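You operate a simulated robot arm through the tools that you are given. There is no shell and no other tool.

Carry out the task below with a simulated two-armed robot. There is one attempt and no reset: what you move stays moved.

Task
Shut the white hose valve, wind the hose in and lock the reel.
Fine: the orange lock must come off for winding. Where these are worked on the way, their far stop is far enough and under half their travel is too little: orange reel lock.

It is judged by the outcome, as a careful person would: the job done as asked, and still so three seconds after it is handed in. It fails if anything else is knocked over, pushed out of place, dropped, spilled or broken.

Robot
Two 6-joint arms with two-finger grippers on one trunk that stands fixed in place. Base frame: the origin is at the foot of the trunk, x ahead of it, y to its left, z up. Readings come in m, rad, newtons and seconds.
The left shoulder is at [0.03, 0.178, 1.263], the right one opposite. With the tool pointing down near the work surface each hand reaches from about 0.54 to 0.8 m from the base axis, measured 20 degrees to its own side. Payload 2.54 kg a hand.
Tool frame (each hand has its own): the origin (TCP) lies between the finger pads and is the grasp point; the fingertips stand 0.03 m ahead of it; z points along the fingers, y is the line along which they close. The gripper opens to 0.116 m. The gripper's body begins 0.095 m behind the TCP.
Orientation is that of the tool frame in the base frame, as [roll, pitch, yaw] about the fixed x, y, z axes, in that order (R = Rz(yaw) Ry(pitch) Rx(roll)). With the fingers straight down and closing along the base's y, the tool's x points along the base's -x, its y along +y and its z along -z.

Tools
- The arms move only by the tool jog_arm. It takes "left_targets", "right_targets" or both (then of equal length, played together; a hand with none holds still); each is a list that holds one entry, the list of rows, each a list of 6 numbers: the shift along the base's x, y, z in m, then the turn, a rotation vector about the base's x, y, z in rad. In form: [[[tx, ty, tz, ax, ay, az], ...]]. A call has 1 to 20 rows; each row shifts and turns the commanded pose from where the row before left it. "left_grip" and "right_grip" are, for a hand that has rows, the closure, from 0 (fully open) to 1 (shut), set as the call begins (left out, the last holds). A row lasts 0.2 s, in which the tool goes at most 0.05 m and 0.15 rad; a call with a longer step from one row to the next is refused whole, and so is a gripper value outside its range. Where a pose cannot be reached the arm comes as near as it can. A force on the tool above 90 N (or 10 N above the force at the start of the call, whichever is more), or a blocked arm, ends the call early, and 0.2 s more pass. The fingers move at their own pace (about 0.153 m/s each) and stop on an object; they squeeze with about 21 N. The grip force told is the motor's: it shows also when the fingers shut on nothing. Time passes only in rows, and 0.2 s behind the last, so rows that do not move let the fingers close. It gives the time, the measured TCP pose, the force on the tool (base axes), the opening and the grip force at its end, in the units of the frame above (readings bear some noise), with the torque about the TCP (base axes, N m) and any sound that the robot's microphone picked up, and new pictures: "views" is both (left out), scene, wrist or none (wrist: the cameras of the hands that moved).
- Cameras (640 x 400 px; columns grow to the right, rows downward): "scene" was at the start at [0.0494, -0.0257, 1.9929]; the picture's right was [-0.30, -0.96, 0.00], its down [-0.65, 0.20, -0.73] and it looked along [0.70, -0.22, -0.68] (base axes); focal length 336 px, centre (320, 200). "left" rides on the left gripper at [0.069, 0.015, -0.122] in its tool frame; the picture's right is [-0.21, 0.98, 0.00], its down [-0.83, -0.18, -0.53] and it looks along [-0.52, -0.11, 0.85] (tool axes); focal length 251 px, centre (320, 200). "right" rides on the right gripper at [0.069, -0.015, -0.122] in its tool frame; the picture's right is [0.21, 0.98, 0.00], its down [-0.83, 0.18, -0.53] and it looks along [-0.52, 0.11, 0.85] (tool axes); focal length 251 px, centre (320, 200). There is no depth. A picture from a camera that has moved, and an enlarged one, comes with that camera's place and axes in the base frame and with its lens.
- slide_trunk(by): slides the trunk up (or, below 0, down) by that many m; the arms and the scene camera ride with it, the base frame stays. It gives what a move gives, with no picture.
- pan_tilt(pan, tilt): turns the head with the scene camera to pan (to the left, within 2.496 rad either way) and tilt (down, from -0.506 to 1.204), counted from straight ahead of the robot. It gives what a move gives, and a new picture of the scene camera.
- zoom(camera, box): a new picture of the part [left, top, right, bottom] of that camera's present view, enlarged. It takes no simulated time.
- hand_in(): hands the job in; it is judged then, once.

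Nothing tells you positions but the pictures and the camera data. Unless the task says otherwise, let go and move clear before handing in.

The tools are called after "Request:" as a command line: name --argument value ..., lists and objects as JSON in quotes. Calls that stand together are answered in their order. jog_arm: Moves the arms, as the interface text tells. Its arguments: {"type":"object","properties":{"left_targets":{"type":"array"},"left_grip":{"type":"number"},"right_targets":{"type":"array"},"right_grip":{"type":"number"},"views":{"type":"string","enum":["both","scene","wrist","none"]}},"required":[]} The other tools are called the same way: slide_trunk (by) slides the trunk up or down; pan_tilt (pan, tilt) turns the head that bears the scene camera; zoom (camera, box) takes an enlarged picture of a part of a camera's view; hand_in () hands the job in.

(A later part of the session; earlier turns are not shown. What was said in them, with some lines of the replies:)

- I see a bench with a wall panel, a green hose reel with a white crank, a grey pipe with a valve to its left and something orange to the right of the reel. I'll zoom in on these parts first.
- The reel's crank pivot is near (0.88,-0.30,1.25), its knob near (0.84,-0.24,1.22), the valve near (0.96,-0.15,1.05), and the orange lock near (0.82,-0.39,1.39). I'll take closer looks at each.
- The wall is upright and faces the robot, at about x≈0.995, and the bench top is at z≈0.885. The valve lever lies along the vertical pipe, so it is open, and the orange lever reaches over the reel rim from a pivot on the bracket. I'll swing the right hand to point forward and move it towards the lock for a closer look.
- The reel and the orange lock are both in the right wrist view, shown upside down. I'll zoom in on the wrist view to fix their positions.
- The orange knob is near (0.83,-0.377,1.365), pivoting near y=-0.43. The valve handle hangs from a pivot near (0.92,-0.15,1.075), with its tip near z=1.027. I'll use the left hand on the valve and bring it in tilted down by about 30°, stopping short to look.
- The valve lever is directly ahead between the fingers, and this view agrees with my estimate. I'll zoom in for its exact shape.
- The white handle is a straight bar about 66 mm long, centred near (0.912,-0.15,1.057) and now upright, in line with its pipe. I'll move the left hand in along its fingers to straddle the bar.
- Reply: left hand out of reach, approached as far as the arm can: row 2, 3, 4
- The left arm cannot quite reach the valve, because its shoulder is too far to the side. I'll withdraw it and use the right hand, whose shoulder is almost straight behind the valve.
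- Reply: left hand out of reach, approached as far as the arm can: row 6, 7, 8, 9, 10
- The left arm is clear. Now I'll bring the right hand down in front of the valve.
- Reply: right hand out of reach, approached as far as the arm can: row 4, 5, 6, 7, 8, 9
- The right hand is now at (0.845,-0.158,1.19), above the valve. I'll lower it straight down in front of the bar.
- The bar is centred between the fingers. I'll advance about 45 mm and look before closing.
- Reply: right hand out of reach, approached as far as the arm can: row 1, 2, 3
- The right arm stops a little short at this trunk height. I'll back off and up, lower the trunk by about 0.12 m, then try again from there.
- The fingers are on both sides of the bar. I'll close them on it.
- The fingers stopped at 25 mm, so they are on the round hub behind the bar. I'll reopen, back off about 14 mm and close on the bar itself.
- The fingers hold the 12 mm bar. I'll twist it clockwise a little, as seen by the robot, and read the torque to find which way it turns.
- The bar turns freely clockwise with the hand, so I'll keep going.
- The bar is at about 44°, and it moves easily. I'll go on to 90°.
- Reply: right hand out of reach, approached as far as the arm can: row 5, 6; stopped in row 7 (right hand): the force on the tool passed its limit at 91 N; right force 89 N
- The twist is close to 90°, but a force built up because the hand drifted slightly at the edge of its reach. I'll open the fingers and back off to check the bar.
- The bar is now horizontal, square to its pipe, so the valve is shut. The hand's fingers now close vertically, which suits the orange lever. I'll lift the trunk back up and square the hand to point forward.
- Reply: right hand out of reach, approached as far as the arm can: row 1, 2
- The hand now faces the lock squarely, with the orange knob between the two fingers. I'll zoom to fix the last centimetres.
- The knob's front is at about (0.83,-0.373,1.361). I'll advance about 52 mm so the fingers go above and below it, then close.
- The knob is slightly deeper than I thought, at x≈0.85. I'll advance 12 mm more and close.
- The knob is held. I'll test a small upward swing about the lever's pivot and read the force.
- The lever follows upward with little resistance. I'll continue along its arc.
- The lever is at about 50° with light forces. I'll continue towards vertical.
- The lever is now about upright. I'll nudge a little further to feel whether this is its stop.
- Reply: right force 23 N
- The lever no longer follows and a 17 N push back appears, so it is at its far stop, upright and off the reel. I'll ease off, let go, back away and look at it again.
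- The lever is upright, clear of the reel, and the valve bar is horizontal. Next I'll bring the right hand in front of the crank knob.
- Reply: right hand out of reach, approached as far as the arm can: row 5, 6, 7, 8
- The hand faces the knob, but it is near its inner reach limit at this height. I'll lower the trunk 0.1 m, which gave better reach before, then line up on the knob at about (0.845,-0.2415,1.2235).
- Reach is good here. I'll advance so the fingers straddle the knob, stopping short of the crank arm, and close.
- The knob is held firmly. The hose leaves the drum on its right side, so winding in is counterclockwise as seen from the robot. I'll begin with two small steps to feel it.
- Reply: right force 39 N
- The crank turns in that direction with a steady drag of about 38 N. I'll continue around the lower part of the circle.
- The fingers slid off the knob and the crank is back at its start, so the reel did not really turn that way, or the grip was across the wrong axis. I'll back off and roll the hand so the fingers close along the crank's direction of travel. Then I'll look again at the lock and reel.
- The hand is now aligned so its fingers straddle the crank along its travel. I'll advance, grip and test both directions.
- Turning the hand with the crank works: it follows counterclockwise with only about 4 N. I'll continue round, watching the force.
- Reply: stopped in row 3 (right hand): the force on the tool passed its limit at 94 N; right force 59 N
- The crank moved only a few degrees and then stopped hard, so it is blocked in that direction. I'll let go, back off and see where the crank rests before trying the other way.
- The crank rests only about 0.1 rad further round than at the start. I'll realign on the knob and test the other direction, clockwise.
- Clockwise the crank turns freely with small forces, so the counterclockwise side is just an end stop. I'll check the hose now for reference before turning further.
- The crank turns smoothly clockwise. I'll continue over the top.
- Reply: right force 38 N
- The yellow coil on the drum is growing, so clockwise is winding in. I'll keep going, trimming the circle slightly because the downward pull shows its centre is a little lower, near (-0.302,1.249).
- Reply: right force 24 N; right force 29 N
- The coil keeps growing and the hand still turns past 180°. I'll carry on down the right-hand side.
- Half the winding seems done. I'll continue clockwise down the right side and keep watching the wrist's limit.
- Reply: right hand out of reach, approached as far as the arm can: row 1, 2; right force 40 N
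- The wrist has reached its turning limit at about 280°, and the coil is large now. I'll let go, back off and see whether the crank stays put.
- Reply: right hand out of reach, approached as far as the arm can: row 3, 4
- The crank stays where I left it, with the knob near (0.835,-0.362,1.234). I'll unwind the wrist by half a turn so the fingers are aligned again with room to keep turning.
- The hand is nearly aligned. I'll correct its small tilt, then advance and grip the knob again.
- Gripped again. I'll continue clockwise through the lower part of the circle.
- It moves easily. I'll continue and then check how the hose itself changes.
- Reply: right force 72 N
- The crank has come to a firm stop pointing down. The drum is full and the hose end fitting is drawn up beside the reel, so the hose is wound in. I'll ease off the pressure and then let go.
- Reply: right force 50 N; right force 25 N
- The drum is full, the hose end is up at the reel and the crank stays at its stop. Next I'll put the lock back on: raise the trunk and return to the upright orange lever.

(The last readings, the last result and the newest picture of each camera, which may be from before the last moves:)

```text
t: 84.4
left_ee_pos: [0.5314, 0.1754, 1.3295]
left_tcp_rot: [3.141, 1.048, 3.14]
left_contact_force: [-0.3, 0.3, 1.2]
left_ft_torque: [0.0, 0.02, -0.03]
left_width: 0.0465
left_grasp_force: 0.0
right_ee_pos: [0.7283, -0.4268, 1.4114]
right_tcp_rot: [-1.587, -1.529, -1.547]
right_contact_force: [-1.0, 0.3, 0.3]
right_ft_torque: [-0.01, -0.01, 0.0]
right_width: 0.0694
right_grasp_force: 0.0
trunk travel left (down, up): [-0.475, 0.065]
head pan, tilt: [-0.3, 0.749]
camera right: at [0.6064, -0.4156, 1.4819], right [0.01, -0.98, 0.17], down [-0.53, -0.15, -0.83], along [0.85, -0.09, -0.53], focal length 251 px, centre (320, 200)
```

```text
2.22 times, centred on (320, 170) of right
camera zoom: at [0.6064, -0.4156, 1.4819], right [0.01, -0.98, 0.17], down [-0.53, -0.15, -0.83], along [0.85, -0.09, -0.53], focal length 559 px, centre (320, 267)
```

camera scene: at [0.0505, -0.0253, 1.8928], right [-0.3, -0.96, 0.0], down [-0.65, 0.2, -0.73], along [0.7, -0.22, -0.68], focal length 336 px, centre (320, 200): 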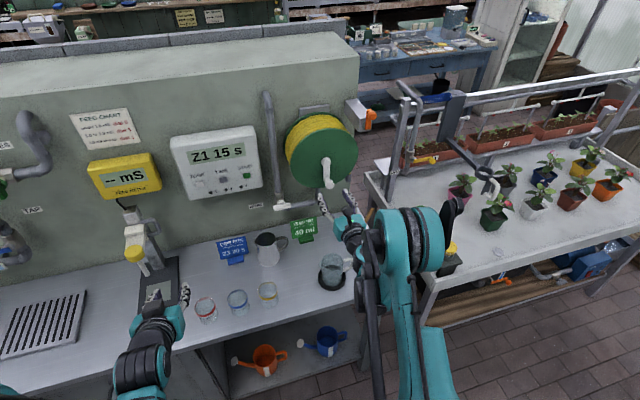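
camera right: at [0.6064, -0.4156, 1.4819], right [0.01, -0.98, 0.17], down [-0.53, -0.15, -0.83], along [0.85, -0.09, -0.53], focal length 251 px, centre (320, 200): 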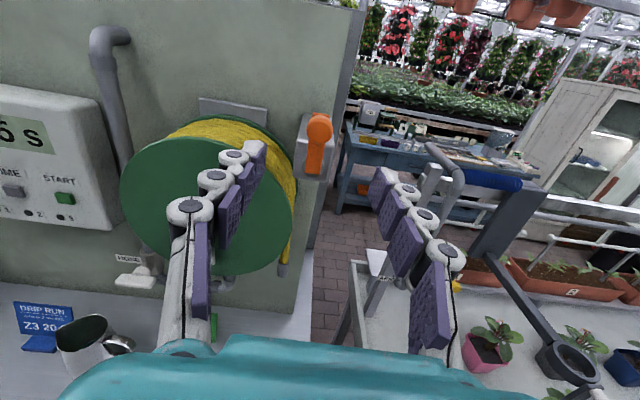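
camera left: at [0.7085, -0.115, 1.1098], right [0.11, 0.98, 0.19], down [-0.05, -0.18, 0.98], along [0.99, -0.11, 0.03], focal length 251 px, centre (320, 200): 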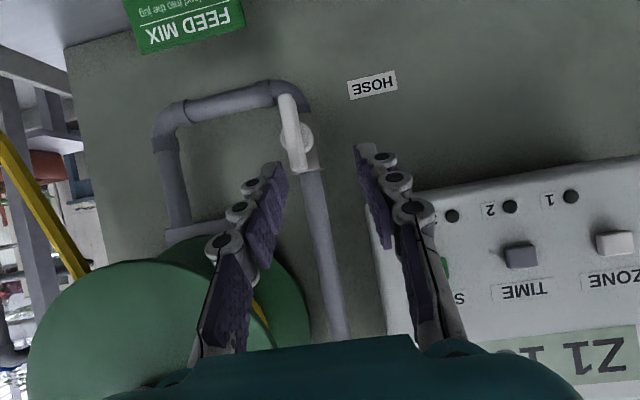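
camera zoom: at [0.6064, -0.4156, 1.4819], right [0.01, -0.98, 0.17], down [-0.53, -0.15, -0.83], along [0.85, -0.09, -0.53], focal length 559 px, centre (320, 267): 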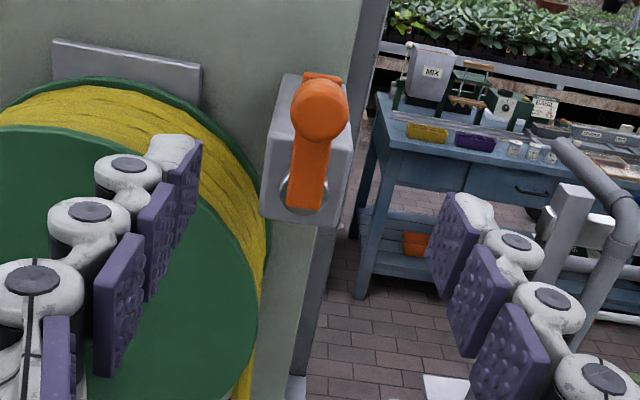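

Request:
jog_arm --right_targets '[[[0.03, -0.001, 0, 0, 0, 0], [0.03, -0.001, 0, 0, 0, 0], [0.025, 0, 0, 0, 0, 0], [0.015, 0, 0, 0, 0, 0], [0, 0, 0, 0, 0, 0]]]' --right_grip 0.57 --views "none"

Request:
jog_arm --right_targets '[[[0, 0, 0, 0, 0, 0], [0, 0, 0, 0, 0, 0], [0, 0, 0, 0, 0, 0]]]' --right_grip 1.0 --views "wrist"

Request:
zoom --camera "right" --box '[200, 80, 440, 260]'

```text
t: 85.6
left_ee_pos: [0.5301, 0.1747, 1.3307]
left_tcp_rot: [3.142, 1.048, 3.14]
left_contact_force: [-0.7, -0.2, 0.1]
left_ft_torque: [-0.01, -0.01, -0.02]
left_width: 0.0463
left_grasp_force: 0.0
right_ee_pos: [0.8287, -0.4298, 1.4117]
right_tcp_rot: [-1.57, -1.529, -1.568]
right_contact_force: [-0.6, -0.4, 0.0]
right_ft_torque: [-0.02, -0.02, 0.03]
right_width: 0.0497
right_grasp_force: 0.0
trunk travel left (down, up): [-0.475, 0.065]
head pan, tilt: [-0.3, 0.749]
```

```text
t: 86.4
left_ee_pos: [0.5315, 0.1753, 1.3295]
left_tcp_rot: [-3.14, 1.048, -3.141]
left_contact_force: [0.7, 0.2, -0.3]
left_ft_torque: [0.02, -0.05, -0.05]
left_width: 0.0464
left_grasp_force: 0.0
right_ee_pos: [0.8286, -0.428, 1.4117]
right_tcp_rot: [-1.575, -1.529, -1.56]
right_contact_force: [-0.5, 4.4, -0.4]
right_ft_torque: [0.24, -0.04, 0.19]
right_width: 0.0234
right_grasp_force: 45.2
trunk travel left (down, up): [-0.475, 0.065]
head pan, tilt: [-0.3, 0.749]
camera right: at [0.7065, -0.4158, 1.4821], right [0.01, -0.98, 0.17], down [-0.53, -0.15, -0.83], along [0.85, -0.09, -0.53], focal length 251 px, centre (320, 200)
```

right: 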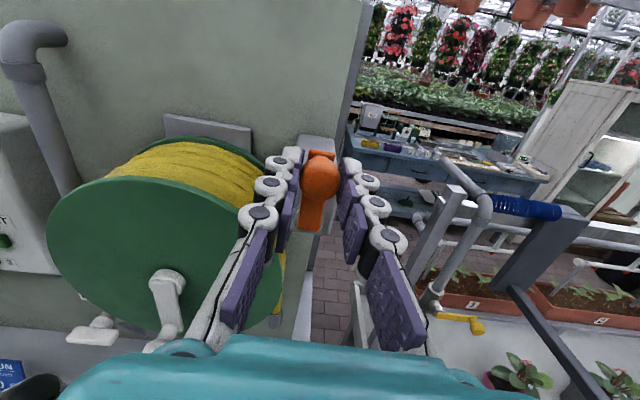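

```text
2.22 times, centred on (320, 170) of right
camera zoom: at [0.7065, -0.4158, 1.4821], right [0.01, -0.98, 0.17], down [-0.53, -0.15, -0.83], along [0.85, -0.09, -0.53], focal length 559 px, centre (320, 267)
```

zoom: 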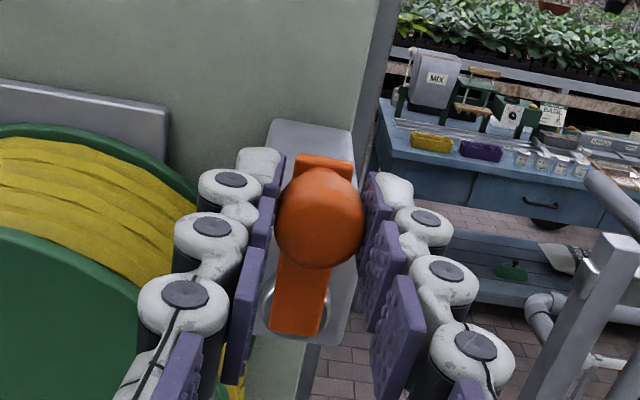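

Gripped. Now I'll swing the lever back down along its arc to the locked position.

Request:
jog_arm --right_targets '[[[0, 0.007, -0.0005, -0.1428, 0, 0], [0, 0.007, -0.0015, -0.1428, 0, 0], [0, 0.0066, -0.0025, -0.1428, 0, 0], [0, 0.0061, -0.0033, -0.1428, 0, 0], [0, 0.0057, -0.0043, -0.1428, 0, 0], [0, 0.005, -0.005, -0.1428, 0, 0], [0, 0, 0, 0, 0, 0]]]' --views "none"

Request:
jog_arm --right_targets '[[[0, 0.0043, -0.0057, -0.1428, 0, 0], [0, 0.0033, -0.0062, -0.1428, 0, 0], [0, 0.0025, -0.0066, -0.1428, 0, 0], [0, 0.0015, -0.0069, -0.1428, 0, 0], [0, 0, 0, 0, 0, 0]]]' --views "wrist"

Request:
zoom --camera "right" --box '[200, 80, 440, 260]'

```text
t: 88.0
left_ee_pos: [0.531, 0.1758, 1.3297]
left_tcp_rot: [-3.137, 1.047, 3.141]
left_contact_force: [0.4, -0.8, 0.1]
left_ft_torque: [-0.01, 0.0, 0.0]
left_width: 0.0461
left_grasp_force: 0.0
right_ee_pos: [0.8277, -0.39, 1.3955]
right_tcp_rot: [1.578, -0.753, 1.57]
right_contact_force: [5.5, 8.1, 4.5]
right_ft_torque: [0.07, -0.22, 0.37]
right_width: 0.0231
right_grasp_force: 45.1
trunk travel left (down, up): [-0.475, 0.065]
head pan, tilt: [-0.3, 0.749]
```

```text
t: 89.2
left_ee_pos: [0.5313, 0.1773, 1.3289]
left_tcp_rot: [-3.137, 1.047, -3.14]
left_contact_force: [-0.2, -0.7, 0.1]
left_ft_torque: [0.01, -0.01, -0.04]
left_width: 0.0465
left_grasp_force: 0.0
right_ee_pos: [0.8289, -0.3787, 1.3696]
right_tcp_rot: [1.578, -0.181, 1.571]
right_contact_force: [2.1, 12.5, -0.1]
right_ft_torque: [0.11, -0.02, 0.57]
right_width: 0.0236
right_grasp_force: 44.9
trunk travel left (down, up): [-0.475, 0.065]
head pan, tilt: [-0.3, 0.749]
camera right: at [0.7064, -0.3065, 1.3688], right [0.01, 0.04, 1.0], down [-0.53, -0.85, 0.03], along [0.85, -0.53, 0.01], focal length 251 px, centre (320, 200)
```

right: 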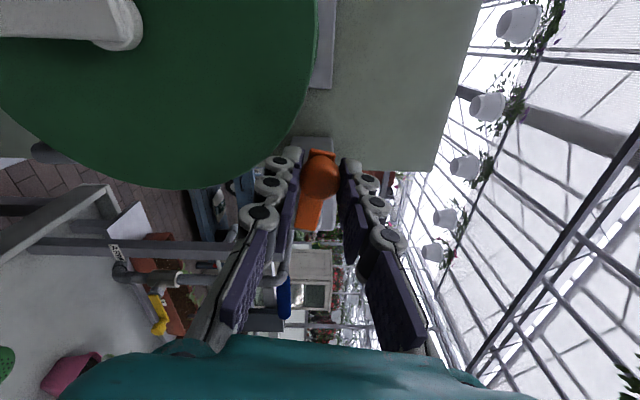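

```text
2.22 times, centred on (320, 170) of right
camera zoom: at [0.7064, -0.3065, 1.3688], right [0.01, 0.04, 1.0], down [-0.53, -0.85, 0.03], along [0.85, -0.53, 0.01], focal length 559 px, centre (320, 267)
```

zoom: 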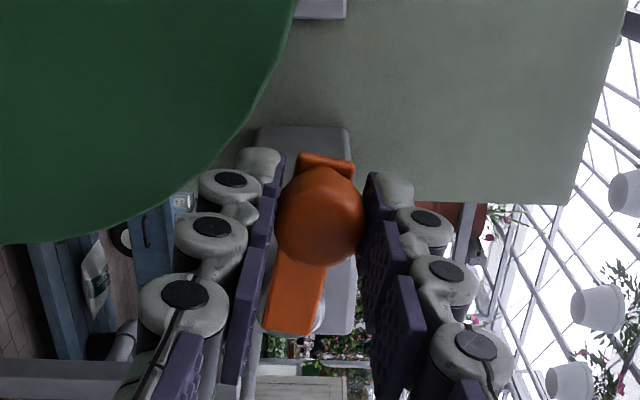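

The lever is within about 8° of its original place. I'll finish the swing and nudge gently to feel the stop.

Request:
jog_arm --right_targets '[[[0, -0.0005, -0.007, -0.1428, 0, 0], [0, 0, 0, 0, 0, 0]]]' --views "none"

Request:
jog_arm --right_targets '[[[0, 0, -0.004, -0.06, 0, 0], [0, 0, 0, 0, 0, 0]]]' --views "wrist"

Request:
zoom --camera "right" --box '[200, 80, 440, 260]'

```text
t: 89.8
left_ee_pos: [0.532, 0.1778, 1.3287]
left_tcp_rot: [-3.136, 1.047, -3.141]
left_contact_force: [0.0, -0.5, -0.4]
left_ft_torque: [-0.01, 0.0, -0.01]
left_width: 0.0462
left_grasp_force: 0.0
right_ee_pos: [0.8285, -0.3782, 1.3628]
right_tcp_rot: [1.58, -0.04, 1.573]
right_contact_force: [2.0, 15.3, 0.4]
right_ft_torque: [-0.11, -0.04, 0.31]
right_width: 0.0234
right_grasp_force: 44.8
trunk travel left (down, up): [-0.475, 0.065]
head pan, tilt: [-0.3, 0.749]
```

```text
t: 90.4
left_ee_pos: [0.5305, 0.1793, 1.3297]
left_tcp_rot: [-3.136, 1.047, -3.137]
left_contact_force: [-0.2, -0.3, -0.1]
left_ft_torque: [-0.01, -0.02, -0.04]
left_width: 0.0465
left_grasp_force: 0.1
right_ee_pos: [0.8297, -0.3779, 1.3604]
right_tcp_rot: [1.576, 0.021, 1.571]
right_contact_force: [18.6, 12.7, 26.0]
right_ft_torque: [-0.04, -0.49, 0.95]
right_width: 0.0232
right_grasp_force: 45.1
trunk travel left (down, up): [-0.475, 0.065]
head pan, tilt: [-0.3, 0.749]
camera right: at [0.7064, -0.3076, 1.3449], right [0.01, 0.23, 0.97], down [-0.53, -0.82, 0.2], along [0.85, -0.52, 0.12], focal length 251 px, centre (320, 200)
```

right: 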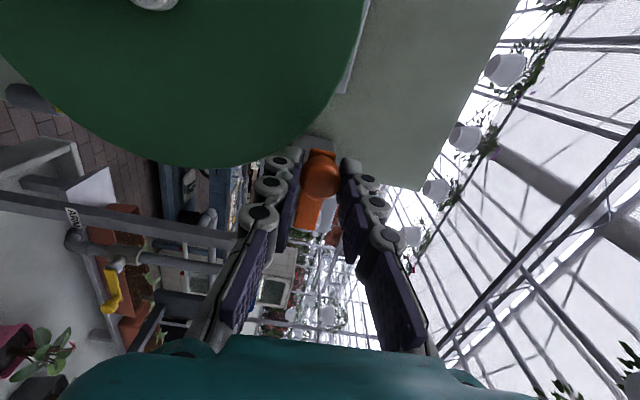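

```text
2.22 times, centred on (320, 170) of right
camera zoom: at [0.7064, -0.3076, 1.3449], right [0.01, 0.23, 0.97], down [-0.53, -0.82, 0.2], along [0.85, -0.52, 0.12], focal length 559 px, centre (320, 267)
```

zoom: 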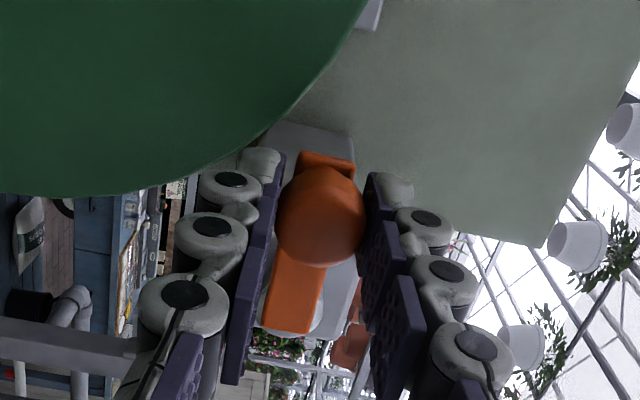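

The upward push of 26 N shows the lever is at its locked stop, level with where it began. I'll ease off, let go and back away for a final check.

Request:
jog_arm --right_targets '[[[0, 0, 0.0025, 0.03, 0, 0], [0, 0, 0, 0, 0, 0]]]' --views "none"

Request:
jog_arm --right_targets '[[[0, 0, 0, 0, 0, 0], [0, 0, 0, 0, 0, 0], [-0.03, 0, 0, 0, 0, 0], [-0.04, 0, 0, 0, 0, 0], [-0.04, 0, 0.0, 0, 0, 0], [-0.02, -0.03, 0.03, 0, 0, 0], [-0.02, -0.03, 0.03, 0, 0, 0], [0, 0, 0, 0, 0, 0]]]' --right_grip 0.5 --views "both"

Request:
zoom --camera "scene" --box '[260, 110, 400, 240]'

Request:
zoom --camera "scene" --box '[335, 120, 375, 165]'

Request:
zoom --camera "scene" --box '[200, 190, 420, 390]'

```text
t: 91.0
left_ee_pos: [0.5331, 0.179, 1.3293]
left_tcp_rot: [-3.136, 1.047, -3.138]
left_contact_force: [0.4, 1.2, 0.2]
left_ft_torque: [0.0, -0.01, 0.02]
left_width: 0.0466
left_grasp_force: 0.0
right_ee_pos: [0.8293, -0.3775, 1.3595]
right_tcp_rot: [1.579, -0.008, 1.572]
right_contact_force: [4.6, 18.6, 1.5]
right_ft_torque: [-0.07, -0.01, -0.12]
right_width: 0.0235
right_grasp_force: 44.9
trunk travel left (down, up): [-0.475, 0.065]
head pan, tilt: [-0.3, 0.749]
```

```text
t: 92.8
left_ee_pos: [0.5327, 0.1761, 1.3295]
left_tcp_rot: [-3.141, 1.045, 3.14]
left_contact_force: [0.3, -0.7, -0.3]
left_ft_torque: [0.0, 0.02, 0.01]
left_width: 0.0463
left_grasp_force: 0.0
right_ee_pos: [0.6796, -0.4405, 1.4192]
right_tcp_rot: [1.58, -0.01, 1.57]
right_contact_force: [0.7, -0.5, -0.6]
right_ft_torque: [0.0, -0.03, -0.02]
right_width: 0.0581
right_grasp_force: 0.0
trunk travel left (down, up): [-0.475, 0.065]
head pan, tilt: [-0.3, 0.749]
camera scene: at [0.051, -0.0249, 1.9928], right [-0.3, -0.96, 0.0], down [-0.65, 0.2, -0.73], along [0.7, -0.22, -0.68], focal length 336 px, centre (320, 200)
camera right: at [0.5576, -0.3702, 1.4066], right [0.01, 0.2, 0.98], down [-0.53, -0.83, 0.18], along [0.85, -0.52, 0.1], focal length 251 px, centre (320, 200)
```

scene: 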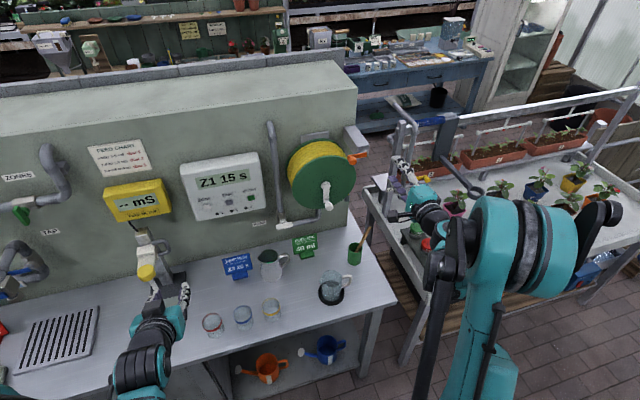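
right: 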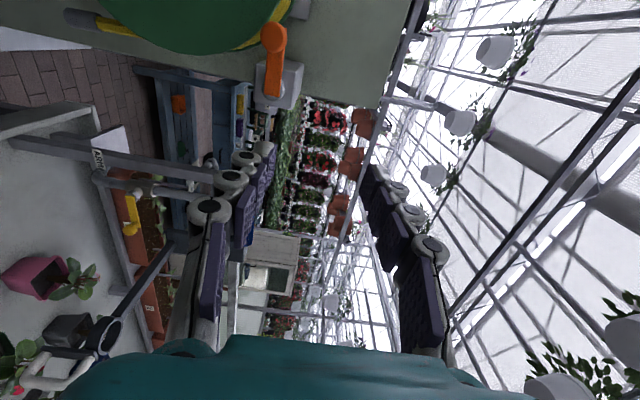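

```text
3.08 times, centred on (330, 175) of scene
camera zoom: at [0.051, -0.0249, 1.9928], right [-0.3, -0.96, 0.0], down [-0.65, 0.2, -0.73], along [0.7, -0.22, -0.68], focal length 1035 px, centre (289, 277)
```

zoom: 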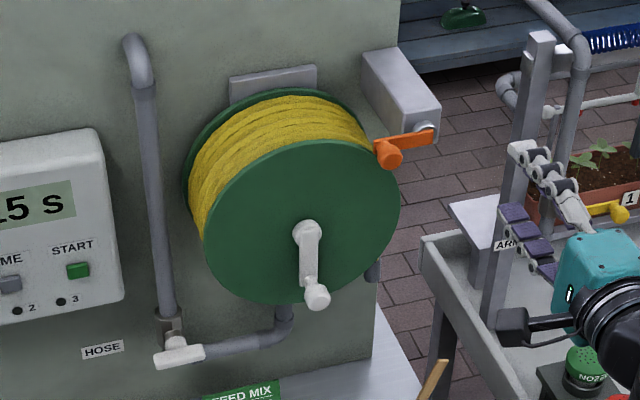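

```text
8.89 times, centred on (355, 142) of scene
camera zoom: at [0.051, -0.0249, 1.9928], right [-0.3, -0.96, 0.0], down [-0.65, 0.2, -0.73], along [0.7, -0.22, -0.68], focal length 2989 px, centre (9, 711)
```

zoom: 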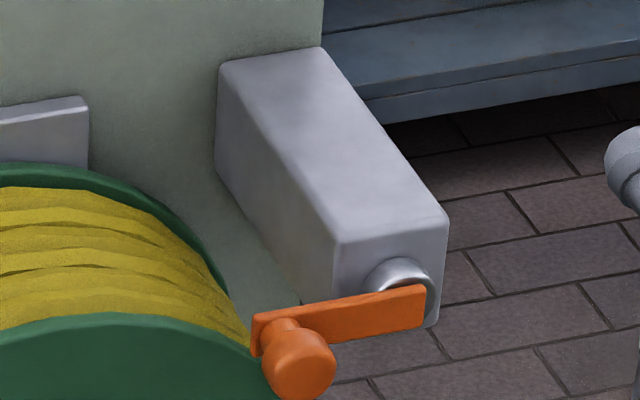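

```text
2.00 times, centred on (310, 290) of scene
camera zoom: at [0.051, -0.0249, 1.9928], right [-0.3, -0.96, 0.0], down [-0.65, 0.2, -0.73], along [0.7, -0.22, -0.68], focal length 672 px, centre (340, 20)
```

zoom: 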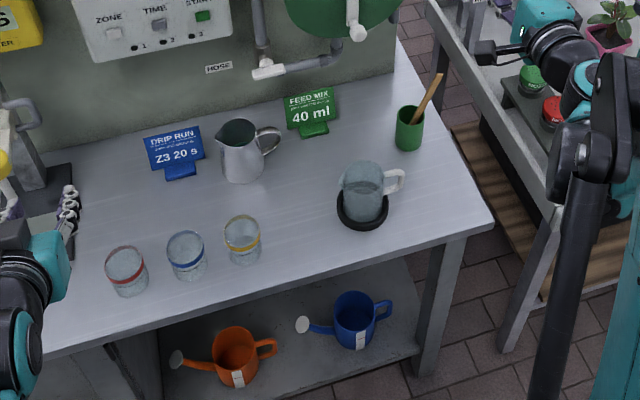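

The lock is level again, the drum is full, the crank is still and nothing on the bench has moved. One last close look at the valve bar to be sure it is fully across its pipe.

Request:
zoom --camera "scene" --box '[245, 195, 325, 245]'

```text
8.00 times, centred on (285, 220) of scene
camera zoom: at [0.051, -0.0249, 1.9928], right [-0.3, -0.96, 0.0], down [-0.65, 0.2, -0.73], along [0.7, -0.22, -0.68], focal length 2690 px, centre (600, 40)
```

zoom: 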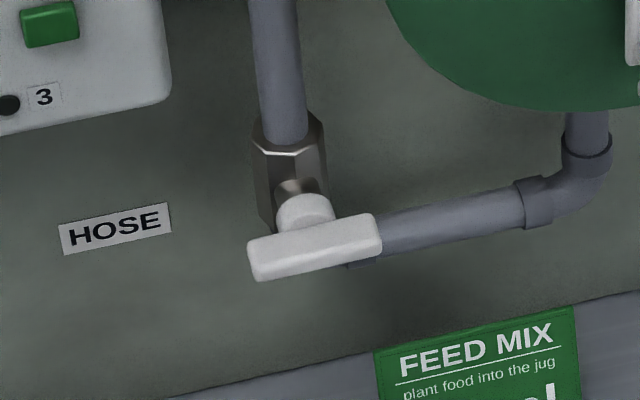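

The valve bar lies level, square across its vertical pipe (shut). The hose is wound in, the orange lock is back on, and both hands are clear. I'm handing in.

Request:
hand_in

```text
The job is handed in.
```

The hose valve is shut, the hose is wound in and the reel is locked. I handed the job in with both hands clear.

- **Valve:** the white bar now lies square across its pipe, within about 1 to 2 degrees of level. I did not push it on to feel a stop.
- **Hose:** the crank turned clockwise until it came to a firm stop. The drum is full and the hose end is drawn up beside the reel.
- **Lock:** I swung the orange lever up to its far stop for winding. Afterwards I brought it back down to its locked stop, level with where it began.

In the last pictures, nothing else on the bench had moved.
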